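You operate a simulated robot arm through the tools that you are given. There is no shell and no other tool.

Carry out the task below with a simulated robot arm. There is one attempt and no reset: what you move stays moved.

TASK
Scrap the kinked hairpin and oil the collars where it sat.
Fine: pull it out and stand it in the scrap rack. Use the oil swab and the oil felt, then stand the swab back. The good hairpin stays in its rack. Keep fingers off the fins. A coat counts when it lies all over at full strength: go over it till it gets no stronger.

It is judged by the outcome, as a careful person would: the job done as asked, and still so three seconds after it is handed in. It fails if anything else is knocked over, pushed out of place, dropped, spilled or broken.

THE ROBOT
A 6-joint arm with a two-finger gripper, fixed in place. Base frame: the origin is on the floor under the middle of its stand, x ahead of it, y to its left, z up. Lengths are in m, angles in degrees, forces in N, time in s.
It reaches about 1.417 m from its shoulder. Its first joint turns from -166.0 to 166.0 degrees. Payload 3.43 kg.
Tool frame: the origin (TCP) lies between the finger pads and is the grasp point; the fingertips stand 0.02 m ahead of it; z points along the fingers, y is the line along which they close. The gripper opens to 0.19 m; its body begins 0.248 m behind the TCP.
Orientation is told as [roll, pitch, yaw] about the base's x, y, z axes, in that order, counted from this pose: with the fingers straight down and closing along the base's y, the tool's x points along the base's -x, its y along +y and its z along -z.

THE INTERFACE
- The arm moves only by the tool arm_command. Its argument "increments" is one flat list of numbers, 7 for each row, row after row: the shift along the base's x, y, z in m, then the turn, a rotation vector about the base's x, y, z in degrees, then the opening, from 0 (shut) to 1 (fully open). In form: [x, y, z, rx, ry, rz, hand, x, y, z, rx, ry, rz, hand, ...]. A call has 1 to 20 rows; each row is the pose to reach, as a shift and turn from the pose commanded when the call began. Rows are played at 5 a second. More than 0.05 m and 8.6 degrees between two rows, or a gripper value outside its range, and nothing of the call is played. Where a pose cannot be reached the arm comes as near as it can. A force on the tool above 40 N (or 10 N above the force at the start of the call, whichever is more), or a blocked arm, ends the call early, and 0.2 s more pass. The fingers move at their own pace (about 0.153 m/s each) and stop on an object; they squeeze with about 33 N. The grip force told is the motor's: it shows also when the fingers shut on nothing. Time passes only in rows, and 0.2 s behind the last, so rows that repeat a pose let the fingers close. It gives the time, the measured TCP pose, the force on the tool (base axes), the opening and the grip force at its end, in the units of the frame above (readings bear some noise), with the torque about the TCP (base axes, N m) and any sound that the robot's microphone picked up.
- Cameras (640 x 400 px; columns grow to the right, rows downward): "scene" is fixed at [0.2188, 0.4997, 1.6486]; the picture's right is [-0.96, -0.29, 0.00], its down [-0.14, 0.44, -0.89] and it looks along [0.26, -0.85, -0.46] (base axes); focal length 322 px, centre (320, 200). "wrist" rides on the gripper at [0.07, -0.008, -0.288] in the tool frame; the picture's right is [0.12, 0.99, 0.00], its down [-0.96, 0.12, -0.25] and it looks along [-0.25, 0.03, 0.97] (tool axes); focal length 261 px, centre (320, 200). There is no depth. A picture from a camera that has moved, and an enlarged one, comes with that camera's place and axes in the base frame and with its lens. The place of the scene camera against the robot may be out by one fixed shift of up to 0.012 m in any direction.
- get_image(camera): a new picture of that camera. It takes no simulated time.
- lift_body(by): moves the trunk up (or, below 0, down) by that many m; the arm rides with it, the base frame stays. It gives what a move gives, with no picture.
- enlarge(camera, box): a new picture of the part [left, top, right, bottom] of that camera's present view, enlarged. It takes no simulated time.
- close_job(): hands the job in; it is judged then, once.

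Places have to be worked out from the pictures, the camera data and where the tool is seen. Open the gripper and draw the arm clear of the work before you hand the job in, unless the task says otherwise.

The tools are called after ">>>" as a command line: name --argument value ..., lists and objects as JSON in quotes. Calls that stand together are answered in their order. arm_command: Moves the arm, as the interface text tells. Its arguments: {"type":"object","properties":{"increments":{"type":"array"}},"required":["increments"]} The other tools are called the same way: lift_body (by) moves the trunk up or down; get_image (camera) takes a picture; enlarge (camera, box) takes an enlarged picture of a part of a camera's view; close_job () hands the job in.

At the start:

```text
time_s: 0.0
ee_pos: [0.5317, -0.247, 1.3224]
tcp_rot: [0.1, 0.0, 0.0]
wrist_force: [0.1, 0.2, 0.1]
ft_torque: [-0.01, -0.01, -0.01]
gripper_width: 0.19
finger_force: 0.0
trunk travel left (down, up): [-0.25, 0.19]
```

scene: 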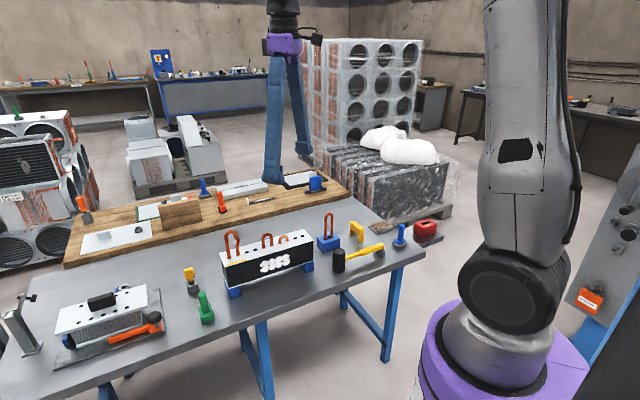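
wrist: 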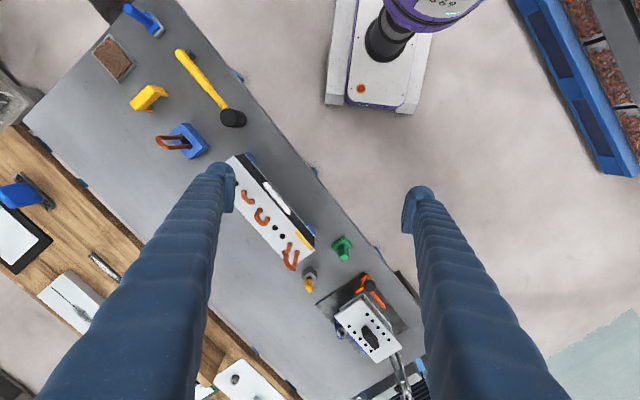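

I begin by looking closely at the bench from both cameras, to identify the hairpins, racks, swab and felt.

>>> enlarge --camera "scene" --box '[200, 200, 340, 300]'

>>> enlarge --camera "scene" --box '[300, 190, 450, 290]'

>>> enlarge --camera "scene" --box '[40, 250, 240, 370]'

>>> enlarge --camera "wrist" --box '[200, 120, 360, 280]'

>>> enlarge --camera "wrist" --box '[80, 0, 260, 170]'

>>> enlarge --camera "scene" --box '[60, 150, 340, 270]'

```text
4.00 times, centred on (270, 250) of scene
camera zoom: at [0.2188, 0.4997, 1.6486], right [-0.96, -0.29, 0.0], down [-0.14, 0.44, -0.89], along [0.26, -0.85, -0.46], focal length 1289 px, centre (520, 0)
```

zoom: 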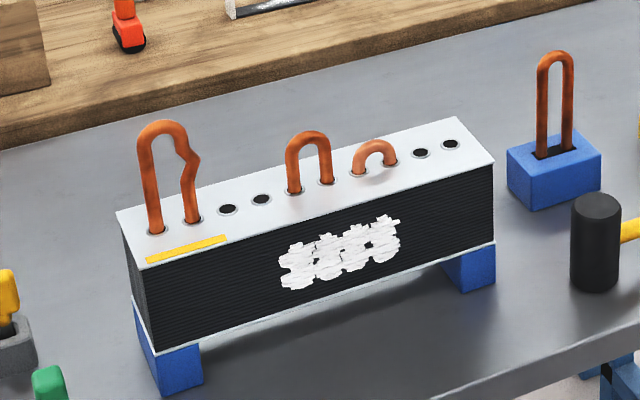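

```text
4.00 times, centred on (375, 240) of scene
camera zoom: at [0.2188, 0.4997, 1.6486], right [-0.96, -0.29, 0.0], down [-0.14, 0.44, -0.89], along [0.26, -0.85, -0.46], focal length 1289 px, centre (100, 40)
```

zoom: 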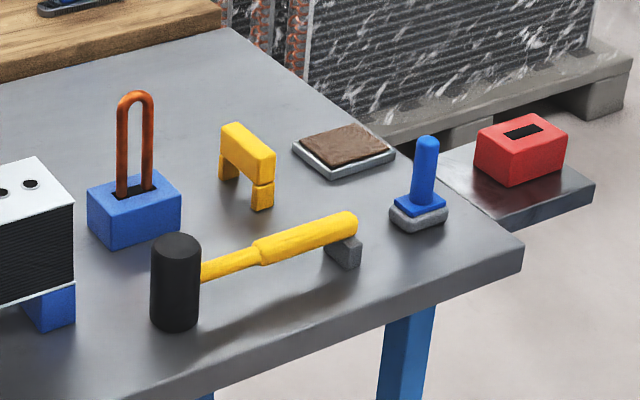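

```text
3.20 times, centred on (140, 310) of scene
camera zoom: at [0.2188, 0.4997, 1.6486], right [-0.96, -0.29, 0.0], down [-0.14, 0.44, -0.89], along [0.26, -0.85, -0.46], focal length 1031 px, centre (896, -152)
```

zoom: 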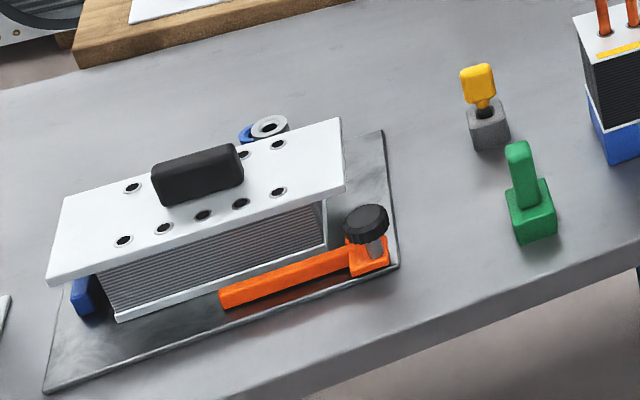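

```text
2.50 times, centred on (280, 200) of wrist
camera zoom: at [0.4598, -0.2542, 1.6104], right [-0.12, 0.99, 0.0], down [0.96, 0.12, 0.25], along [0.25, 0.03, -0.97], focal length 652 px, centre (420, 200)
```

zoom: 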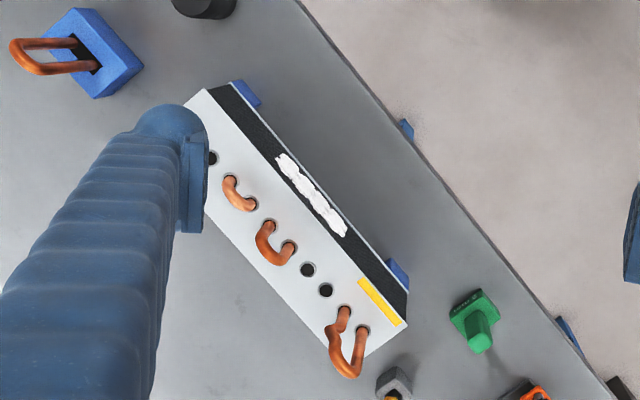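

```text
2.35 times, centred on (170, 85) of wrist
camera zoom: at [0.4598, -0.2542, 1.6104], right [-0.12, 0.99, 0.0], down [0.96, 0.12, 0.25], along [0.25, 0.03, -0.97], focal length 613 px, centre (673, 471)
```

zoom: 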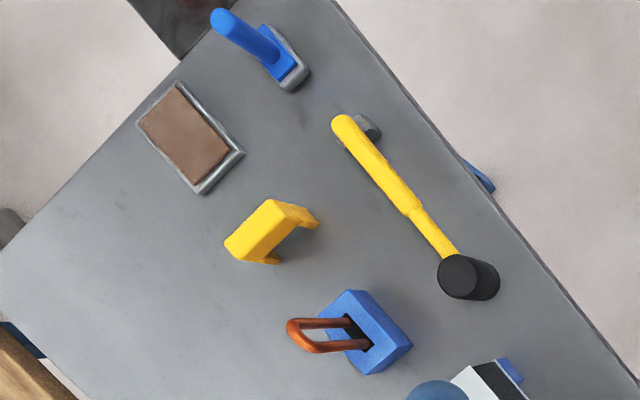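

```text
2.29 times, centred on (200, 210) of scene
camera zoom: at [0.2188, 0.4997, 1.6486], right [-0.96, -0.29, 0.0], down [-0.14, 0.44, -0.89], along [0.26, -0.85, -0.46], focal length 736 px, centre (594, 177)
```

zoom: 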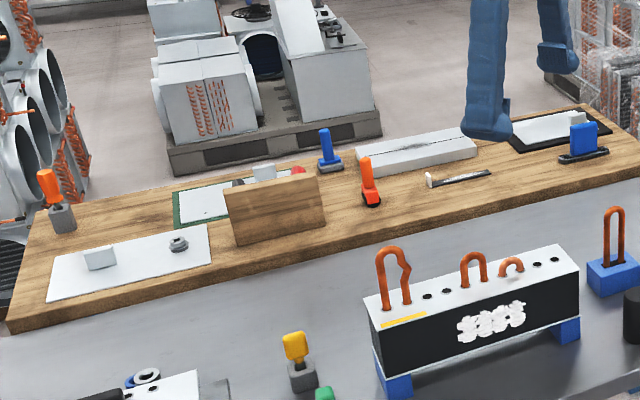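

The coil stands at about 45° with its top at z≈0.95. The kinked hairpin is at its +x end, the brown felt and a blue-handled swab are near the bench corner, and a red rack is on a side shelf. I move the wrist camera over that end for a closer look.

>>> arm_command --increments '[-0.025, -0.037, -0.007, 0, 0, 0, 1, -0.05, -0.074, -0.014, 0, 0, 0, 1, -0.075, -0.111, -0.021, 0, 0, 0, 1, -0.1, -0.148, -0.028, 0, 0, 0, 1, -0.125, -0.185, -0.035, 0, 0, 0, 1, -0.15, -0.222, -0.042, 0, 0, 0, 1, -0.175, -0.259, -0.049, 0, 0, 0, 1, -0.2, -0.296, -0.056, 0, 0, 0, 1, -0.225, -0.333, -0.063, 0, 0, 0, 1, -0.25, -0.37, -0.07, 0, 0, 0, 1]'

>>> get_image --camera "wrist"

>>> get_image --camera "scene"

```text
time_s: 2.2
ee_pos: [0.279, -0.6169, 1.2544]
tcp_rot: [0.0, 0.0, 0.0]
wrist_force: [0.1, -0.3, 0.2]
ft_torque: [0.07, -0.02, 0.0]
gripper_width: 0.19
finger_force: 0.1
trunk travel left (down, up): [-0.25, 0.19]
```

```text
taken
camera wrist: at [0.2088, -0.6248, 1.5419], right [-0.12, 0.99, 0.0], down [0.96, 0.12, 0.25], along [0.25, 0.03, -0.97], focal length 261 px, centre (320, 200)
```

wrist: 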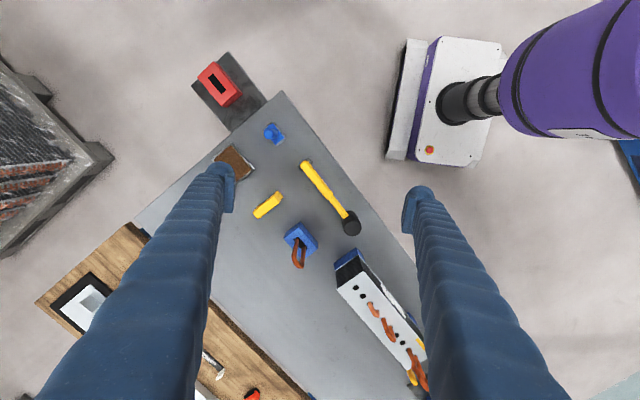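

```text
taken
```

scene: 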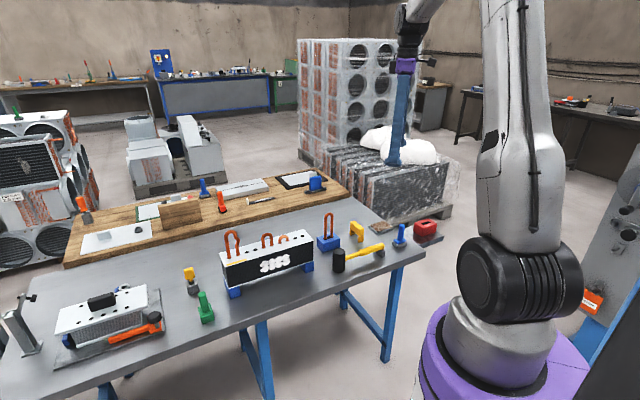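

>>> enlarge --camera "wrist" --box '[180, 40, 320, 140]'

>>> enlarge --camera "wrist" --box '[200, 100, 360, 270]'

>>> enlarge --camera "wrist" --box '[320, 230, 460, 400]'

```text
4.00 times, centred on (250, 90) of wrist
camera zoom: at [0.2088, -0.6248, 1.5419], right [-0.12, 0.99, 0.0], down [0.96, 0.12, 0.25], along [0.25, 0.03, -0.97], focal length 1043 px, centre (600, 640)
```

zoom: 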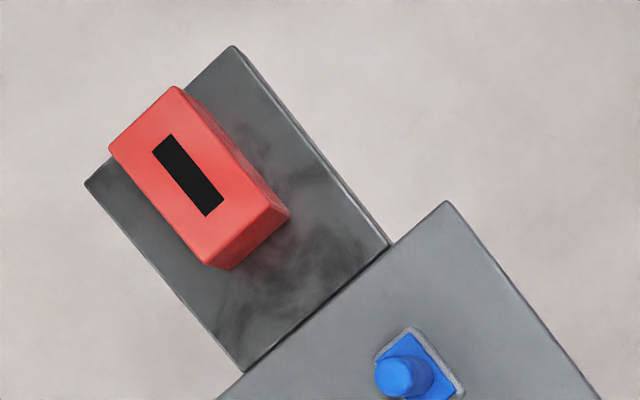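

```text
2.35 times, centred on (280, 185) of wrist
camera zoom: at [0.2088, -0.6248, 1.5419], right [-0.12, 0.99, 0.0], down [0.96, 0.12, 0.25], along [0.25, 0.03, -0.97], focal length 613 px, centre (414, 235)
```

zoom: 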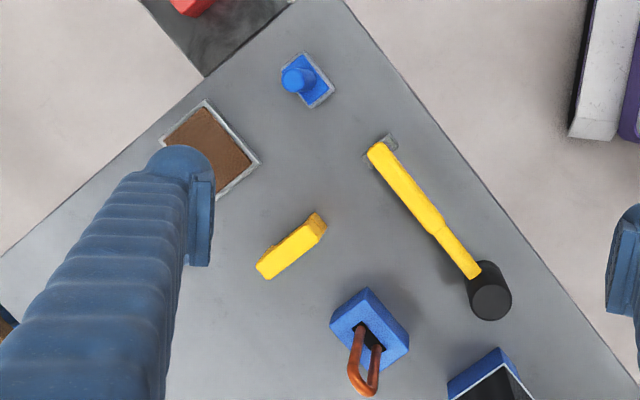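

```text
2.35 times, centred on (390, 315) of wrist
camera zoom: at [0.2088, -0.6248, 1.5419], right [-0.12, 0.99, 0.0], down [0.96, 0.12, 0.25], along [0.25, 0.03, -0.97], focal length 613 px, centre (155, -71)
```

zoom: 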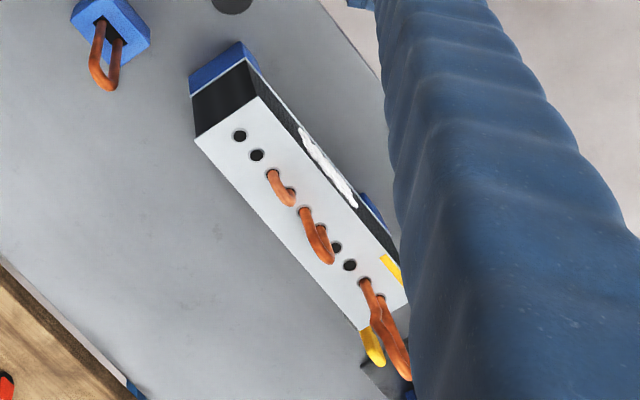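

The red block with a slot is evidently the scrap rack. I zoom further in on the candidate swabs (blue near the felt, yellow near the coil, blue/orange on the wooden bench).

>>> enlarge --camera "scene" --box '[380, 210, 450, 254]'

>>> enlarge --camera "scene" --box '[170, 255, 240, 330]'

>>> enlarge --camera "scene" --box '[70, 170, 240, 260]'

>>> enlarge --camera "scene" --box '[215, 225, 265, 262]'

>>> enlarge --camera "scene" --box '[340, 215, 410, 260]'

```text
9.09 times, centred on (415, 232) of scene
camera zoom: at [0.2188, 0.4997, 1.6486], right [-0.96, -0.29, 0.0], down [-0.14, 0.44, -0.89], along [0.26, -0.85, -0.46], focal length 2928 px, centre (-544, -91)
```

zoom: 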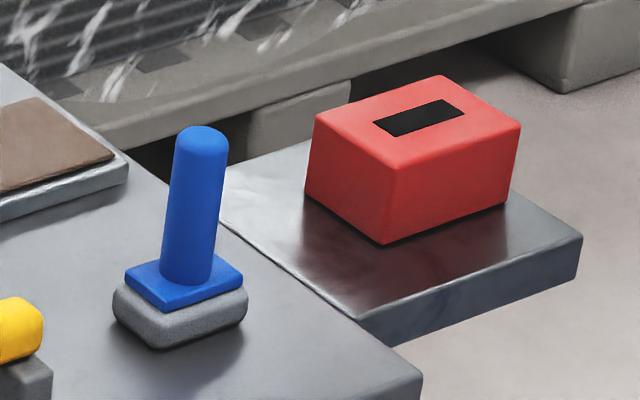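

```text
5.33 times, centred on (205, 292) of scene
camera zoom: at [0.2188, 0.4997, 1.6486], right [-0.96, -0.29, 0.0], down [-0.14, 0.44, -0.89], along [0.26, -0.85, -0.46], focal length 1718 px, centre (933, -293)
```

zoom: 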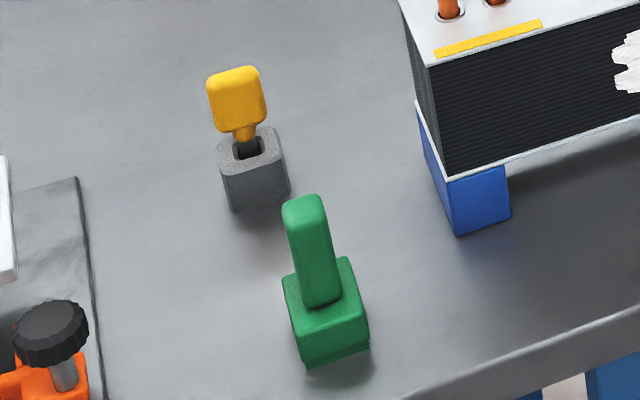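

```text
3.76 times, centred on (155, 215) of scene
camera zoom: at [0.2188, 0.4997, 1.6486], right [-0.96, -0.29, 0.0], down [-0.14, 0.44, -0.89], along [0.26, -0.85, -0.46], focal length 1213 px, centre (941, 144)
```

zoom: 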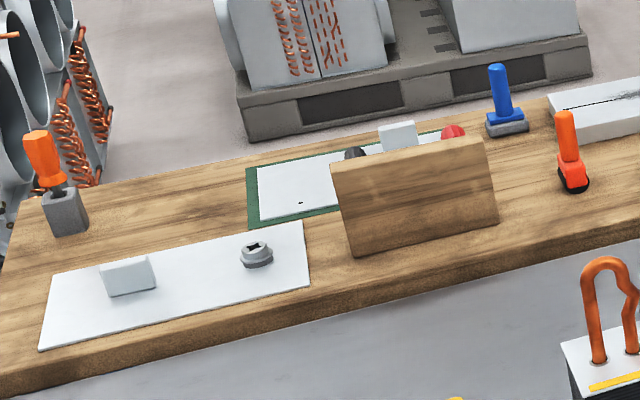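

```text
10.81 times, centred on (240, 244) of scene
camera zoom: at [0.2188, 0.4997, 1.6486], right [-0.96, -0.29, 0.0], down [-0.14, 0.44, -0.89], along [0.26, -0.85, -0.46], focal length 3483 px, centre (1185, -270)
```

zoom: 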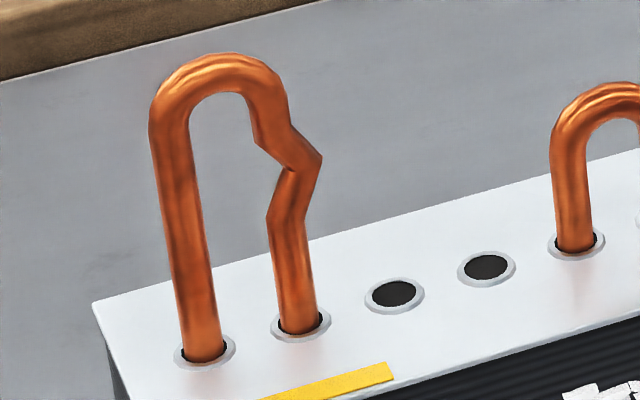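

```text
8.89 times, centred on (375, 238) of scene
camera zoom: at [0.2188, 0.4997, 1.6486], right [-0.96, -0.29, 0.0], down [-0.14, 0.44, -0.89], along [0.26, -0.85, -0.46], focal length 2863 px, centre (-169, -133)
```

zoom: 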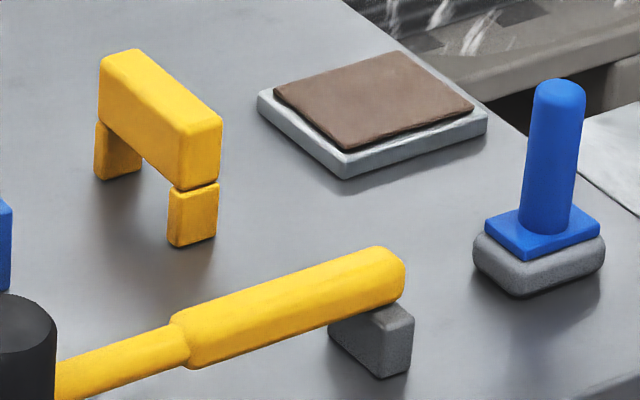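

The blue-handled pad beside the brown felt is the oil swab and oil felt; the grey holders hold other tools. I move over the kinked hairpin at about (0.774, -0.289), turned 45° so the fingers will close across the hairpin's plane, and look from there.

>>> arm_command --increments '[0.0381, 0.0252, 0, 0, 0, 3.46, 0.8, 0.0762, 0.0505, 0, 0, 0, 6.92, 0.6, 0.1142, 0.0757, 0, 0, 0, 10.38, 0.45, 0.1523, 0.1009, 0, 0, 0, 13.85, 0.45, 0.1904, 0.1262, 0, 0, 0, 17.31, 0.45, 0.2285, 0.1514, 0, 0, 0, 20.77, 0.45, 0.2665, 0.1766, 0, 0, 0, 24.23, 0.45, 0.3046, 0.2018, 0, 0, 0, 27.69, 0.45, 0.3427, 0.2271, 0, 0, 0, 31.15, 0.45, 0.3808, 0.2523, 0, 0, 0, 34.62, 0.45, 0.4188, 0.2775, 0, 0, 0, 38.08, 0.45, 0.4569, 0.3028, 0, 0, 0, 41.54, 0.45, 0.495, 0.328, 0, 0, 0, 45, 0.45]'

>>> get_image --camera "wrist"

>>> get_image --camera "scene"

```text
time_s: 5.0
ee_pos: [0.7787, -0.2891, 1.2528]
tcp_rot: [0.1, 0.1, 45.1]
wrist_force: [0.4, -0.5, 0.2]
ft_torque: [-0.05, 0.13, 0.03]
gripper_width: 0.0858
finger_force: 0.0
trunk travel left (down, up): [-0.25, 0.19]
```

```text
taken
camera wrist: at [0.734, -0.3443, 1.5406], right [-0.79, 0.62, 0.0], down [0.6, 0.76, 0.25], along [0.15, 0.19, -0.97], focal length 261 px, centre (320, 200)
```

wrist: 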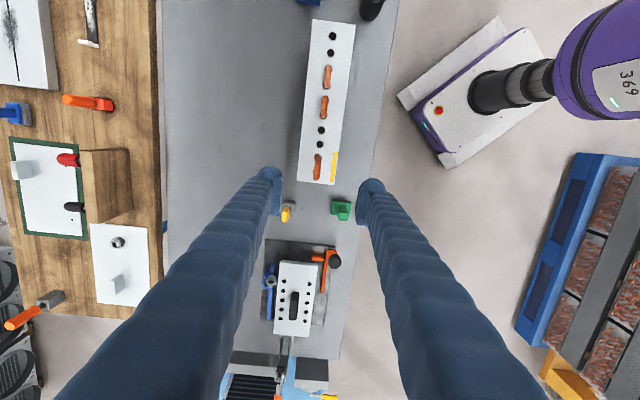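

```text
taken
```

scene: 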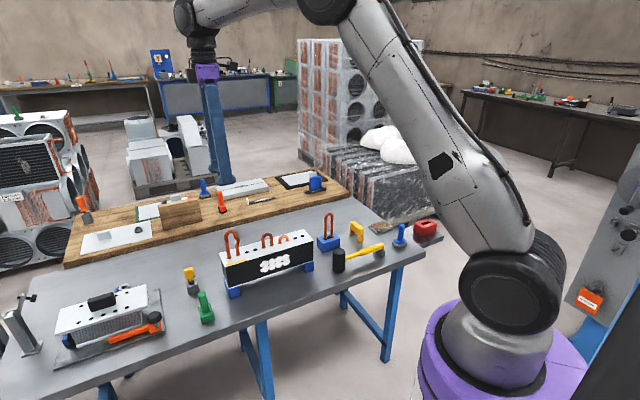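

The hairpin lies nearly under the TCP. I enlarge this wrist view to measure the exact coil direction and collar positions.

>>> enlarge --camera "wrist" --box '[270, 100, 370, 200]'

>>> enlarge --camera "wrist" --box '[270, 10, 370, 110]'

>>> enlarge --camera "wrist" --box '[250, 180, 390, 350]'

```text
4.00 times, centred on (320, 150) of wrist
camera zoom: at [0.734, -0.3443, 1.5406], right [-0.79, 0.62, 0.0], down [0.6, 0.76, 0.25], along [0.15, 0.19, -0.97], focal length 1043 px, centre (320, 400)
```

zoom: 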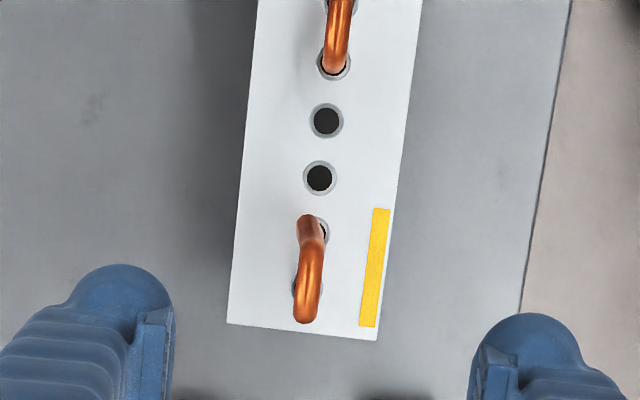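

```text
4.00 times, centred on (320, 60) of wrist
camera zoom: at [0.734, -0.3443, 1.5406], right [-0.79, 0.62, 0.0], down [0.6, 0.76, 0.25], along [0.15, 0.19, -0.97], focal length 1043 px, centre (320, 760)
```

zoom: 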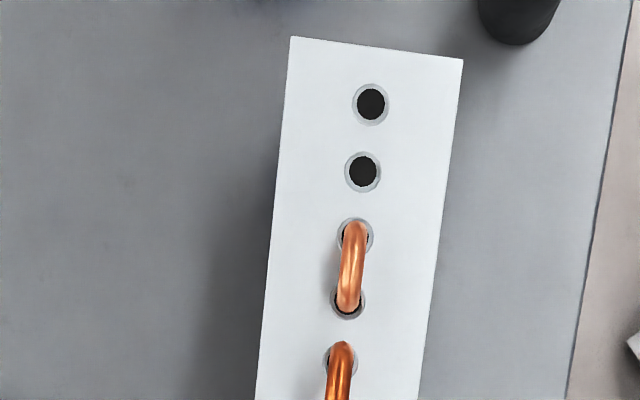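

```text
2.35 times, centred on (320, 265) of wrist
camera zoom: at [0.734, -0.3443, 1.5406], right [-0.79, 0.62, 0.0], down [0.6, 0.76, 0.25], along [0.15, 0.19, -0.97], focal length 613 px, centre (320, 47)
```

zoom: 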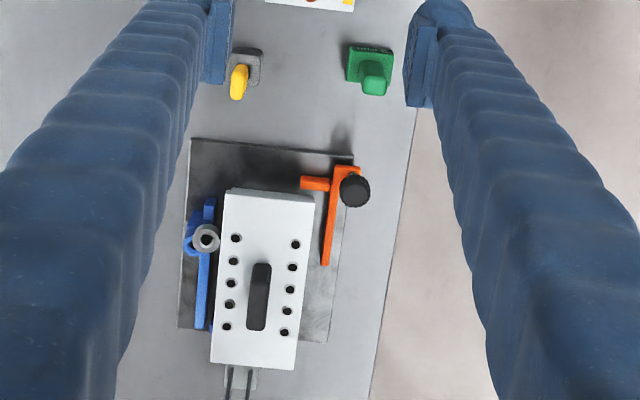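

Cross-checking three wrist views, the plate top is at z≈0.930, the collars at about (0.796,-0.279) and (0.773,-0.3015), and the hairpin top near z≈1.04. I shift by (+0.0065,-0.0012), come down to z≈1.10 and check the alignment.

>>> arm_command --increments '[0.0065, -0.0012, -0.03, 0, 0, 0, 0.45, 0.0065, -0.0012, -0.07, 0, 0, 0, 0.45, 0.0065, -0.0012, -0.11, 0, 0, 0, 0.45, 0.0065, -0.0012, -0.15, 0, 0, 0, 0.45, 0.0065, -0.0012, -0.15, 0, 0, 0, 0.45]'

>>> get_image --camera "wrist"

>>> enlarge --camera "wrist" --box '[240, 100, 400, 220]'

>>> enlarge --camera "scene" --box '[180, 190, 280, 290]'

```text
time_s: 6.2
ee_pos: [0.781, -0.291, 1.1026]
tcp_rot: [0.0, 0.1, 45.1]
wrist_force: [0.7, 0.5, 0.4]
ft_torque: [0.05, 0.0, -0.02]
gripper_width: 0.0857
finger_force: 0.1
trunk travel left (down, up): [-0.25, 0.19]
```

```text
taken
camera wrist: at [0.737, -0.3459, 1.3903], right [-0.79, 0.62, 0.0], down [0.6, 0.76, 0.25], along [0.15, 0.19, -0.97], focal length 261 px, centre (320, 200)
```

wrist: 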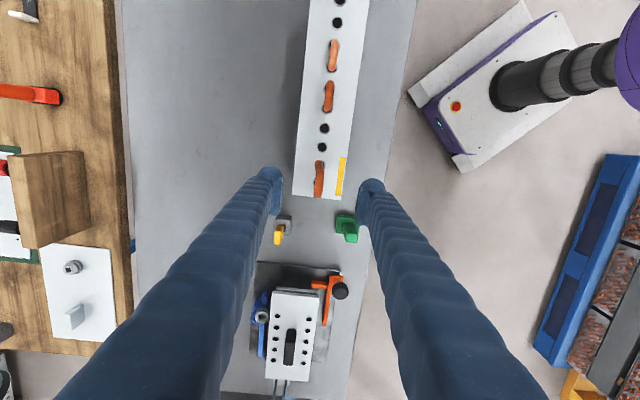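

```text
3.33 times, centred on (320, 160) of wrist
camera zoom: at [0.737, -0.3459, 1.3903], right [-0.79, 0.62, 0.0], down [0.6, 0.76, 0.25], along [0.15, 0.19, -0.97], focal length 869 px, centre (320, 333)
```

zoom: 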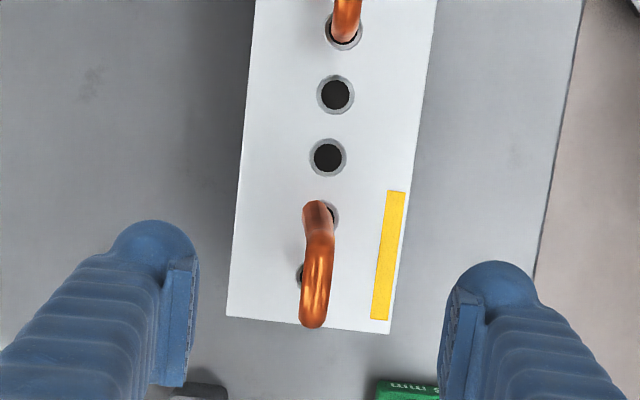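

```text
4.00 times, centred on (230, 240) of scene
camera zoom: at [0.2188, 0.4997, 1.6486], right [-0.96, -0.29, 0.0], down [-0.14, 0.44, -0.89], along [0.26, -0.85, -0.46], focal length 1289 px, centre (680, 40)
```

zoom: 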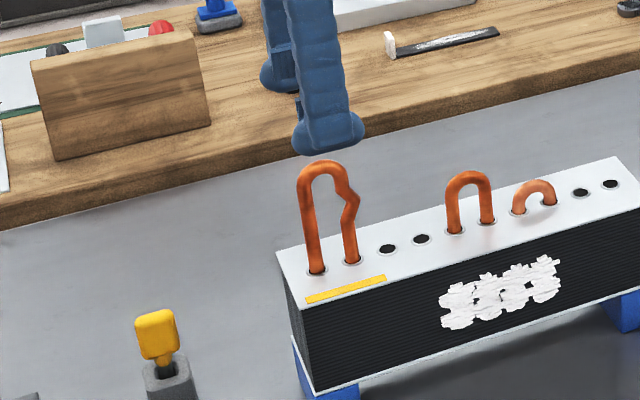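

The hairpin sits centred between the pads to within about 2 mm. I lower to z≈1.008, with fingertips about 6 cm above the plate and well off the fins, and close on the bend.

>>> arm_command --increments '[0.0015, 0.0007, -0.035, 0, 0, 0, 0.45, 0.0015, 0.0007, -0.07, 0, 0, 0, 0.45, 0.0015, 0.0007, -0.094, 0, 0, 0, 0.45, 0.0015, 0.0007, -0.094, 0, 0, 0, 0.3, 0.0015, 0.0007, -0.094, 0, 0, 0, 0.15, 0.0015, 0.0007, -0.094, 0, 0, 0, 0, 0.0015, 0.0007, -0.094, 0, 0, 0, 0, 0.0015, 0.0007, -0.094, 0, 0, 0, 0]'

>>> get_image --camera "wrist"

>>> enlarge --camera "scene" --box '[180, 190, 280, 290]'

```text
time_s: 8.0
ee_pos: [0.7867, -0.2893, 1.0069]
tcp_rot: [-0.1, 0.1, 45.0]
wrist_force: [-1.2, 0.3, -1.5]
ft_torque: [0.07, -0.06, -0.01]
gripper_width: 0.0114
finger_force: 33.1
trunk travel left (down, up): [-0.25, 0.19]
```

```text
taken
camera wrist: at [0.7419, -0.3445, 1.2949], right [-0.79, 0.62, 0.0], down [0.6, 0.76, 0.25], along [0.15, 0.19, -0.97], focal length 261 px, centre (320, 200)
```

wrist: 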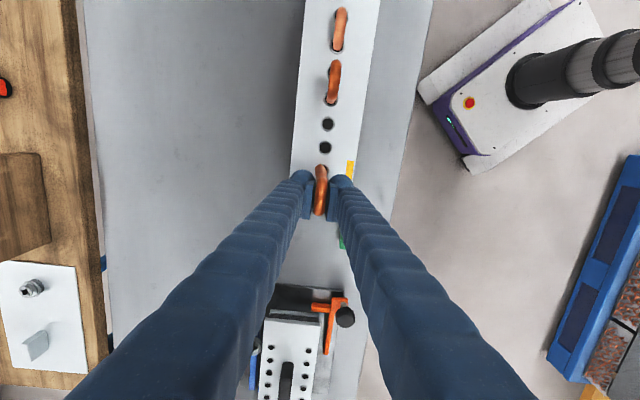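

```text
4.00 times, centred on (230, 240) of scene
camera zoom: at [0.2188, 0.4997, 1.6486], right [-0.96, -0.29, 0.0], down [-0.14, 0.44, -0.89], along [0.26, -0.85, -0.46], focal length 1289 px, centre (680, 40)
```

zoom: 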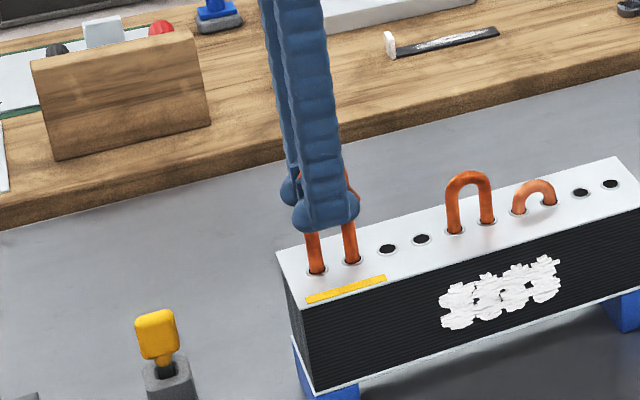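

The grip holds: width 0.0114 m, 33 N. Now I pull straight up, slowly at first to watch the force.

>>> arm_command --increments '[0, 0, 0.004, 0, 0, 0, 0, 0, 0, 0.008, 0, 0, 0, 0, 0, 0, 0.013, 0, 0, 0, 0, 0, 0, 0.02, 0, 0, 0, 0]'

>>> enlarge --camera "scene" --box '[180, 190, 280, 290]'

>>> enlarge --camera "wrist" --box '[260, 100, 380, 250]'

```text
time_s: 9.0
ee_pos: [0.7857, -0.2883, 1.0297]
tcp_rot: [0.0, 0.0, 45.0]
wrist_force: [-0.3, -0.3, -0.1]
ft_torque: [-0.01, -0.02, 0.0]
gripper_width: 0.0113
finger_force: 33.2
trunk travel left (down, up): [-0.25, 0.19]
```

```text
4.00 times, centred on (230, 240) of scene
camera zoom: at [0.2188, 0.4997, 1.6486], right [-0.96, -0.29, 0.0], down [-0.14, 0.44, -0.89], along [0.26, -0.85, -0.46], focal length 1289 px, centre (680, 40)
```

zoom: 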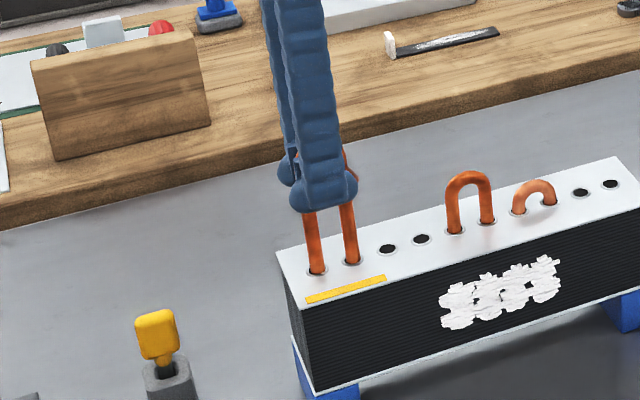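

```text
2.67 times, centred on (320, 175) of wrist
camera zoom: at [0.7406, -0.344, 1.3158], right [-0.79, 0.62, 0.0], down [0.6, 0.76, 0.25], along [0.15, 0.19, -0.97], focal length 695 px, centre (320, 267)
```

zoom: 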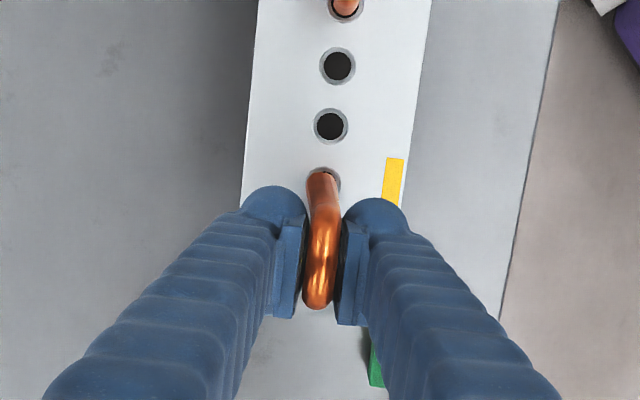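

It comes up freely with negligible force. I keep lifting straight up and check that the legs clear the plate.

>>> arm_command --increments '[0, 0, 0.015, 0, 0, 0, 0, 0, 0, 0.03, 0, 0, 0, 0, 0, 0, 0.045, 0, 0, 0, 0, 0, 0, 0.06, 0, 0, 0, 0, 0, 0, 0.075, 0, 0, 0, 0, 0, 0, 0.09, 0, 0, 0, 0]'

>>> enlarge --camera "scene" --box '[180, 170, 300, 290]'

>>> enlarge --camera "wrist" --box '[260, 100, 380, 250]'

```text
time_s: 10.4
ee_pos: [0.7851, -0.2902, 1.1183]
tcp_rot: [-0.1, 0.0, 44.9]
wrist_force: [0.8, -0.4, -1.7]
ft_torque: [0.01, 0.01, 0.03]
gripper_width: 0.0112
finger_force: 33.1
trunk travel left (down, up): [-0.25, 0.19]
```

```text
3.33 times, centred on (240, 230) of scene
camera zoom: at [0.2188, 0.4997, 1.6486], right [-0.96, -0.29, 0.0], down [-0.14, 0.44, -0.89], along [0.26, -0.85, -0.46], focal length 1074 px, centre (587, 100)
```

zoom: 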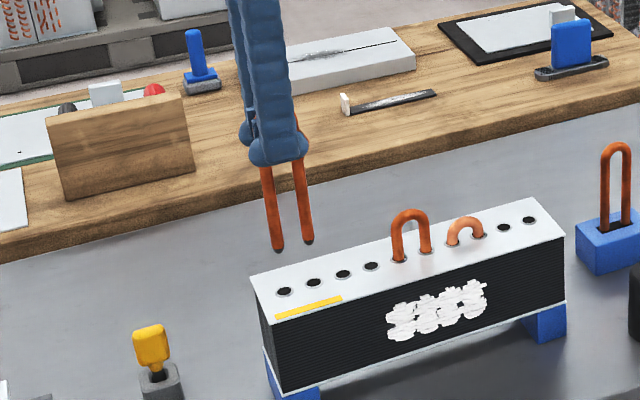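

```text
2.67 times, centred on (320, 175) of wrist
camera zoom: at [0.7404, -0.3447, 1.4057], right [-0.79, 0.62, 0.0], down [0.6, 0.76, 0.25], along [0.15, 0.19, -0.97], focal length 695 px, centre (320, 267)
```

zoom: 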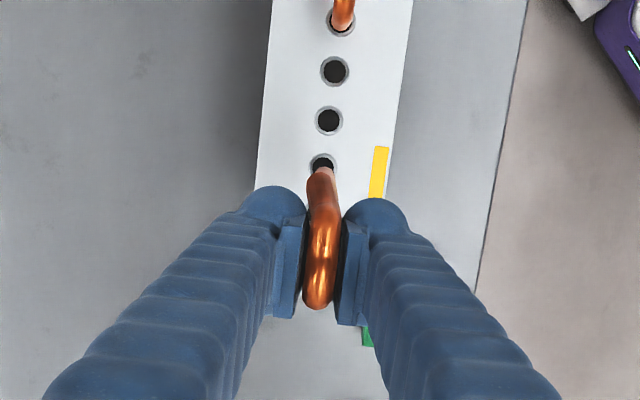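

The hairpin is free, with its leg ends about 0.143 m below the TCP. I lift it to about 1.27 and carry it over everything toward the red scrap rack, stopping short so the wrist camera can see the slot.

>>> arm_command --increments '[0, 0, 0.05, 0, 0, 0, 0, 0, 0, 0.1, 0, 0, 0, 0, 0, 0, 0.15, 0, 0, 0, 0, -0.0341, -0.03, 0.15, 0, 0, 0, 0, -0.0681, -0.06, 0.15, 0, 0, 0, 0, -0.1022, -0.09, 0.15, 0, 0, 0, 0, -0.1362, -0.12, 0.15, 0, 0, 0, 0, -0.1703, -0.15, 0.15, 0, 0, 0, 0, -0.2044, -0.18, 0.15, 0, 0, 0, 0, -0.2384, -0.21, 0.15, 0, 0, 0, 0, -0.2725, -0.24, 0.15, 0, 0, 0, 0, -0.3065, -0.27, 0.15, 0, 0, 0, 0, -0.3406, -0.3, 0.15, 0, 0, 0, 0, -0.3746, -0.33, 0.15, 0, 0, 0, 0, -0.4087, -0.36, 0.15, 0, 0, 0, 0, -0.4428, -0.39, 0.15, 0, 0, 0, 0, -0.4768, -0.42, 0.15, 0, 0, 0, 0, -0.5109, -0.45, 0.15, 0, 0, 0, 0, -0.5449, -0.48, 0.15, 0, 0, 0, 0, -0.579, -0.51, 0.15, 0, 0, 0, 0]'

>>> get_image --camera "wrist"

>>> get_image --camera "scene"

```text
time_s: 14.6
ee_pos: [0.2044, -0.7996, 1.2693]
tcp_rot: [0.1, 0.0, 45.0]
wrist_force: [-0.5, -0.1, 0.0]
ft_torque: [0.06, -0.06, 0.0]
gripper_width: 0.0119
finger_force: 32.8
trunk travel left (down, up): [-0.25, 0.19]
```

```text
taken
camera wrist: at [0.1596, -0.8551, 1.5559], right [-0.79, 0.62, 0.0], down [0.6, 0.76, 0.25], along [0.15, 0.2, -0.97], focal length 261 px, centre (320, 200)
```

wrist: 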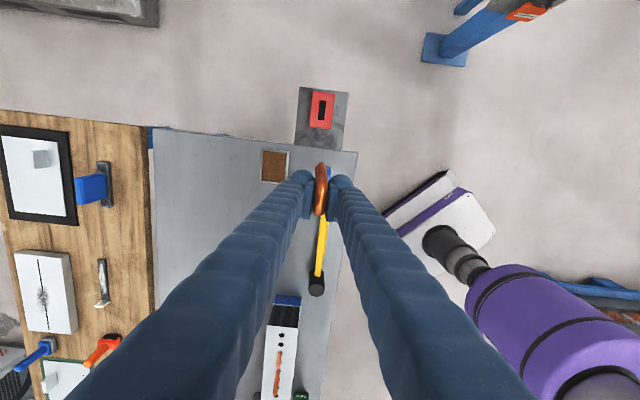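

```text
taken
```

scene: 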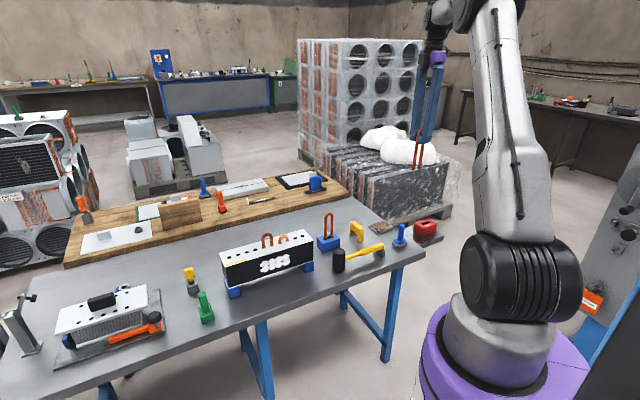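

>>> enlarge --camera "wrist" --box '[285, 70, 365, 150]'

>>> enlarge --camera "scene" --box '[395, 40, 465, 180]'

>>> enlarge --camera "wrist" --box '[250, 140, 350, 220]'

```text
5.00 times, centred on (325, 110) of wrist
camera zoom: at [0.1596, -0.8551, 1.5559], right [-0.79, 0.62, 0.0], down [0.6, 0.76, 0.25], along [0.15, 0.2, -0.97], focal length 1303 px, centre (295, 650)
```

zoom: 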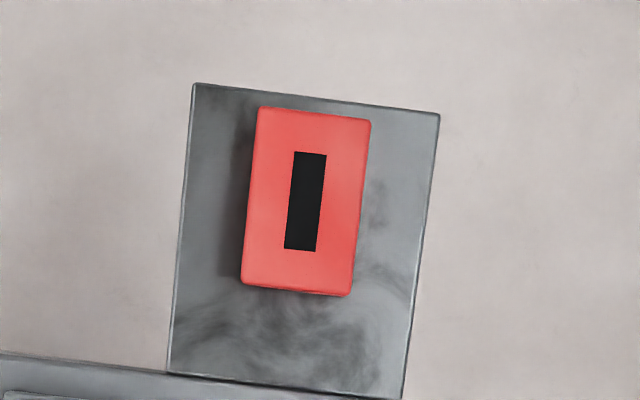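

```text
2.86 times, centred on (430, 110) of scene
camera zoom: at [0.2188, 0.4997, 1.6486], right [-0.96, -0.29, 0.0], down [-0.14, 0.44, -0.89], along [0.26, -0.85, -0.46], focal length 920 px, centre (6, 457)
```

zoom: 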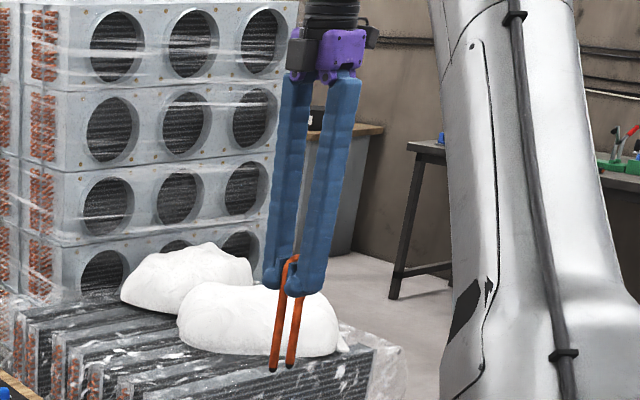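

```text
5.00 times, centred on (300, 180) of wrist
camera zoom: at [0.1596, -0.8551, 1.5559], right [-0.79, 0.62, 0.0], down [0.6, 0.76, 0.25], along [0.15, 0.2, -0.97], focal length 1303 px, centre (420, 300)
```

zoom: 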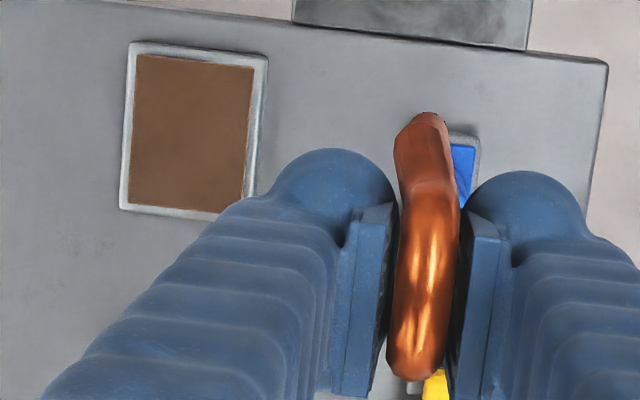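

The slot centre measures about (0.120, -0.897) at z≈0.832, 0.049 × 0.017 m and running at about 45°. I check where the leg tips hang relative to the gripper with stronger zooms.

>>> enlarge --camera "wrist" --box '[300, 155, 340, 180]'

>>> enlarge --camera "scene" --box '[410, 115, 450, 180]'

```text
16.00 times, centred on (320, 168) of wrist
camera zoom: at [0.1596, -0.8551, 1.5559], right [-0.79, 0.62, 0.0], down [0.6, 0.76, 0.25], along [0.15, 0.2, -0.97], focal length 4170 px, centre (320, 720)
```

zoom: 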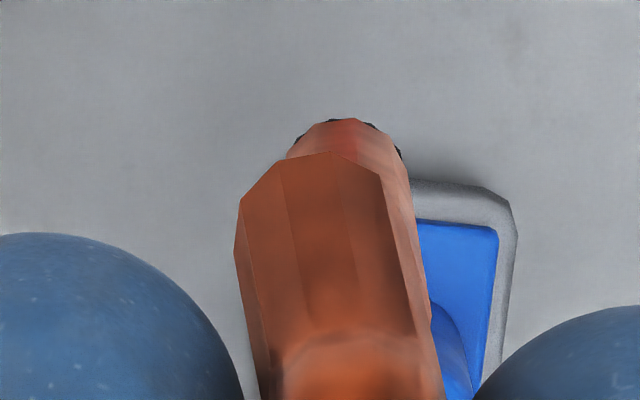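

```text
6.15 times, centred on (430, 148) of scene
camera zoom: at [0.2188, 0.4997, 1.6486], right [-0.96, -0.29, 0.0], down [-0.14, 0.44, -0.89], along [0.26, -0.85, -0.46], focal length 1982 px, centre (-357, 523)
```

zoom: 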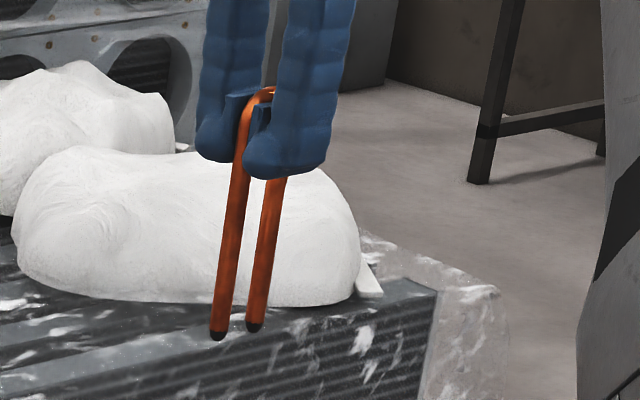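

The tips hang almost exactly under the TCP, with about +1.5 mm offset across. I move over the slot and descend to just above the rack top, then re-check.

>>> arm_command --increments '[-0.0273, -0.0326, 0, 0, 0, 0.2, 0, -0.0545, -0.0651, 0, 0, 0, 0.4, 0, -0.0818, -0.0977, 0, 0, 0, 0.5, 0, -0.0818, -0.0977, -0.04, 0, 0, 0.5, 0, -0.0818, -0.0977, -0.085, 0, 0, 0.5, 0, -0.0818, -0.0977, -0.13, 0, 0, 0.5, 0, -0.0818, -0.0977, -0.175, 0, 0, 0.5, 0, -0.0818, -0.0977, -0.22, 0, 0, 0.5, 0, -0.0818, -0.0977, -0.25, 0, 0, 0.5, 0, -0.0818, -0.0977, -0.25, 0, 0, 0.5, 0, -0.0818, -0.0977, -0.25, 0, 0, 0.5, 0]'

>>> get_image --camera "wrist"

>>> enlarge --camera "wrist" --box '[280, 130, 360, 220]'

>>> enlarge --camera "scene" --box '[390, 180, 460, 250]'

```text
time_s: 17.0
ee_pos: [0.123, -0.8949, 1.0187]
tcp_rot: [0.0, 0.0, 45.5]
wrist_force: [-0.6, -0.9, -0.4]
ft_torque: [-0.04, 0.01, 0.0]
gripper_width: 0.0114
finger_force: 33.1
trunk travel left (down, up): [-0.25, 0.19]
```

```text
taken
camera wrist: at [0.078, -0.9505, 1.3066], right [-0.79, 0.61, 0.0], down [0.59, 0.77, 0.25], along [0.15, 0.2, -0.97], focal length 261 px, centre (320, 200)
```

wrist: 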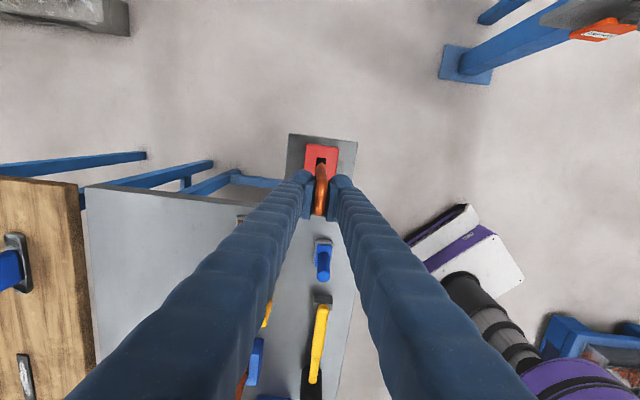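

```text
4.44 times, centred on (320, 175) of wrist
camera zoom: at [0.078, -0.9505, 1.3066], right [-0.79, 0.61, 0.0], down [0.59, 0.77, 0.25], along [0.15, 0.2, -0.97], focal length 1158 px, centre (320, 311)
```

zoom: 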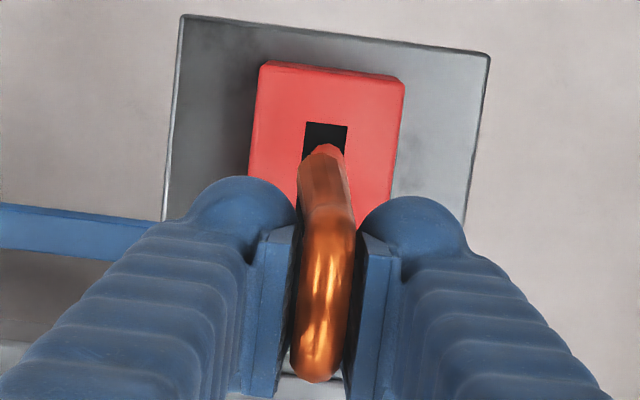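

```text
5.71 times, centred on (425, 215) of scene
camera zoom: at [0.2188, 0.4997, 1.6486], right [-0.96, -0.29, 0.0], down [-0.14, 0.44, -0.89], along [0.26, -0.85, -0.46], focal length 1841 px, centre (-280, 114)
```

zoom: 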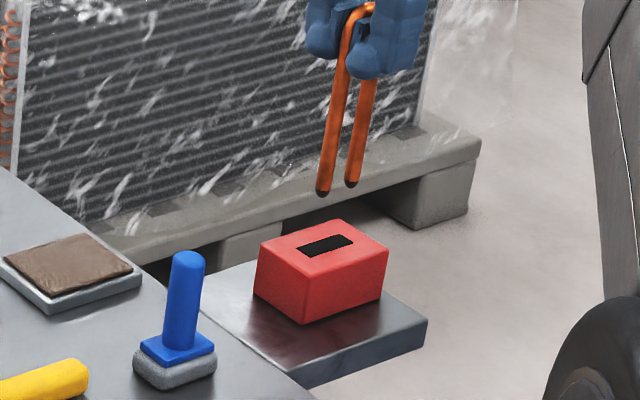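

The tips are about 4.5 cm above the rack and aligned to within 1–2 mm. With a tiny correction (y −0.002) I descend, stopping for a look just as the tips reach the slot mouth.

>>> arm_command --increments '[0, -0.002, -0.01, 0, 0, 0, 0, 0, -0.002, -0.02, 0, 0, 0, 0, 0, -0.002, -0.03, 0, 0, 0, 0, 0, -0.002, -0.036, 0, 0, 0, 0, 0, -0.002, -0.036, 0, 0, 0, 0]'

>>> enlarge --camera "wrist" --box '[290, 140, 350, 200]'

>>> enlarge --camera "scene" --box '[400, 195, 450, 245]'

```text
time_s: 18.2
ee_pos: [0.1233, -0.8983, 0.9828]
tcp_rot: [0.0, 0.0, 45.5]
wrist_force: [0.9, 0.5, -1.0]
ft_torque: [0.01, 0.03, -0.01]
gripper_width: 0.0114
finger_force: 33.2
trunk travel left (down, up): [-0.25, 0.19]
```

```text
6.67 times, centred on (320, 170) of wrist
camera zoom: at [0.0786, -0.954, 1.2701], right [-0.79, 0.61, 0.0], down [0.59, 0.77, 0.25], along [0.15, 0.2, -0.97], focal length 1738 px, centre (320, 400)
```

zoom: 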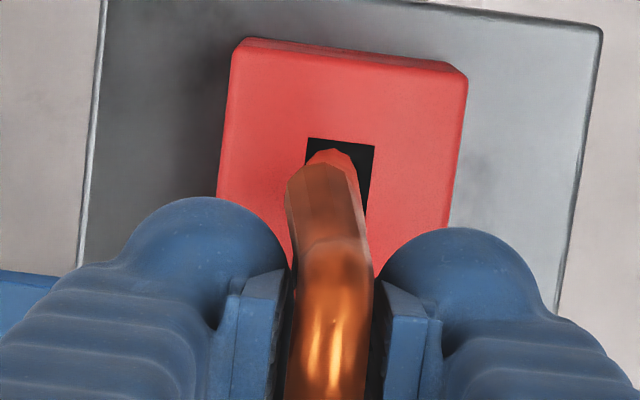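

```text
8.00 times, centred on (425, 220) of scene
camera zoom: at [0.2188, 0.4997, 1.6486], right [-0.96, -0.29, 0.0], down [-0.14, 0.44, -0.89], along [0.26, -0.85, -0.46], focal length 2577 px, centre (-520, 40)
```

zoom: 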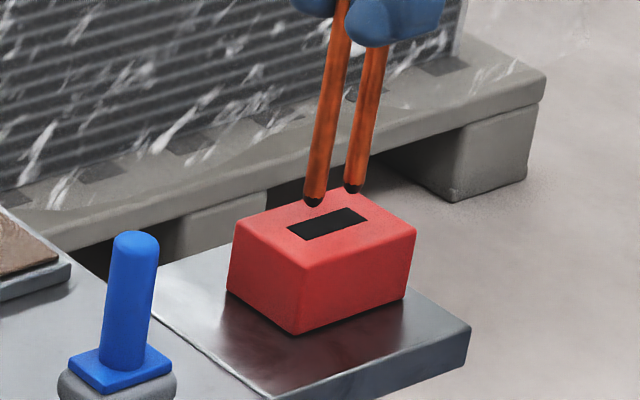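

The tips are about 1 cm above the mouth, and the slot centre lies about 1.7 mm further along +n. I correct for that and lower in small steps, watching the force.

>>> arm_command --increments '[-0.0004, 0.0016, 0, 0, 0, 0, 0, -0.0004, 0.0016, -0.005, 0, 0, 0, 0, -0.0004, 0.0016, -0.01, 0, 0, 0, 0, -0.0004, 0.0016, -0.014, 0, 0, 0, 0, -0.0004, 0.0016, -0.018, 0, 0, 0, 0]'

>>> enlarge --camera "wrist" --box '[290, 140, 350, 200]'

>>> enlarge --camera "scene" --box '[400, 195, 450, 245]'

```text
time_s: 19.4
ee_pos: [0.1231, -0.8968, 0.9654]
tcp_rot: [0.0, 0.0, 45.5]
wrist_force: [0.2, -0.2, -0.8]
ft_torque: [-0.02, 0.04, -0.01]
gripper_width: 0.0115
finger_force: 33.2
trunk travel left (down, up): [-0.25, 0.19]
```

```text
6.67 times, centred on (320, 170) of wrist
camera zoom: at [0.0783, -0.9531, 1.2529], right [-0.79, 0.61, 0.0], down [0.59, 0.77, 0.25], along [0.15, 0.2, -0.97], focal length 1738 px, centre (320, 400)
```

zoom: 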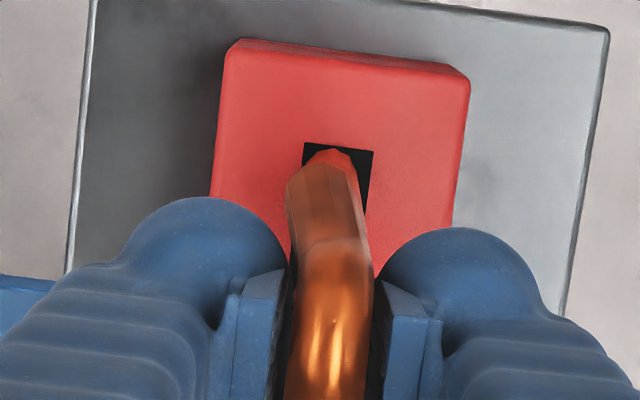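

```text
8.00 times, centred on (425, 220) of scene
camera zoom: at [0.2188, 0.4997, 1.6486], right [-0.96, -0.29, 0.0], down [-0.14, 0.44, -0.89], along [0.26, -0.85, -0.46], focal length 2577 px, centre (-520, 40)
```

zoom: 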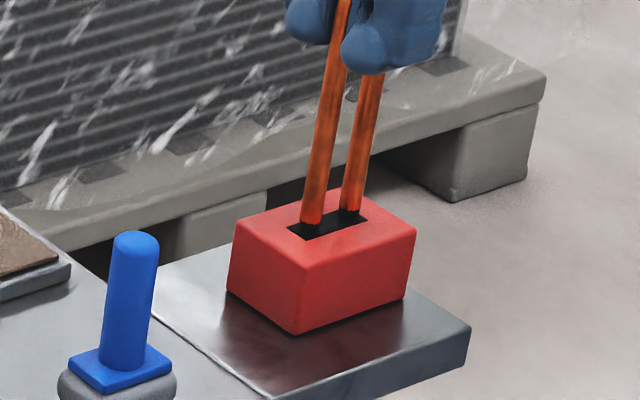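

The tips are inside the slot with no contact force. I nudge +n by 1 mm and continue lowering gently toward the slot floor.

>>> arm_command --increments '[-0.0007, 0.0007, -0.004, 0, 0, 0, 0, -0.0007, 0.0007, -0.009, 0, 0, 0, 0, -0.0007, 0.0007, -0.014, 0, 0, 0, 0, -0.0007, 0.0007, -0.019, 0, 0, 0, 0, -0.0007, 0.0007, -0.024, 0, 0, 0, 0, -0.0007, 0.0007, -0.028, 0, 0, 0, 0]'

>>> enlarge --camera "scene" --box '[400, 195, 450, 245]'

```text
time_s: 20.8
ee_pos: [0.1226, -0.896, 0.9363]
tcp_rot: [0.0, 0.0, 45.5]
wrist_force: [-0.2, -0.4, -0.7]
ft_torque: [-0.02, 0.02, 0.04]
gripper_width: 0.0113
finger_force: 32.9
trunk travel left (down, up): [-0.25, 0.19]
```

```text
8.00 times, centred on (425, 220) of scene
camera zoom: at [0.2188, 0.4997, 1.6486], right [-0.96, -0.29, 0.0], down [-0.14, 0.44, -0.89], along [0.26, -0.85, -0.46], focal length 2577 px, centre (-520, 40)
```

zoom: 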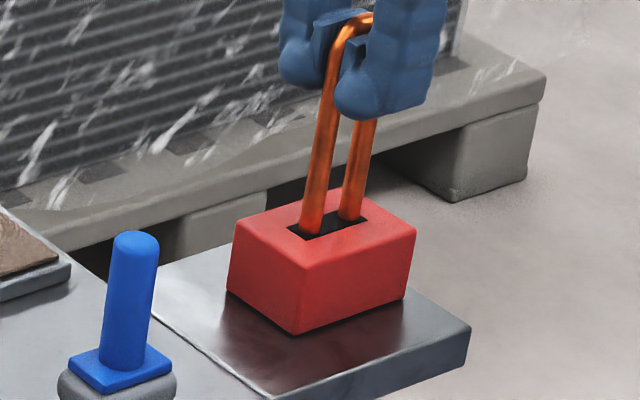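

The legs are going in smoothly with no force. I continue in 3 mm steps to find the floor.

>>> arm_command --increments '[0, 0, -0.003, 0, 0, 0, 0, 0, 0, -0.006, 0, 0, 0, 0, 0, 0, -0.009, 0, 0, 0, 0, 0, 0, -0.012, 0, 0, 0, 0]'

```text
time_s: 21.8
ee_pos: [0.1216, -0.8959, 0.9258]
tcp_rot: [0.0, 0.0, 45.5]
wrist_force: [0.2, -0.6, 0.2]
ft_torque: [-0.06, 0.07, 0.03]
gripper_width: 0.0116
finger_force: 33.0
trunk travel left (down, up): [-0.25, 0.19]
```

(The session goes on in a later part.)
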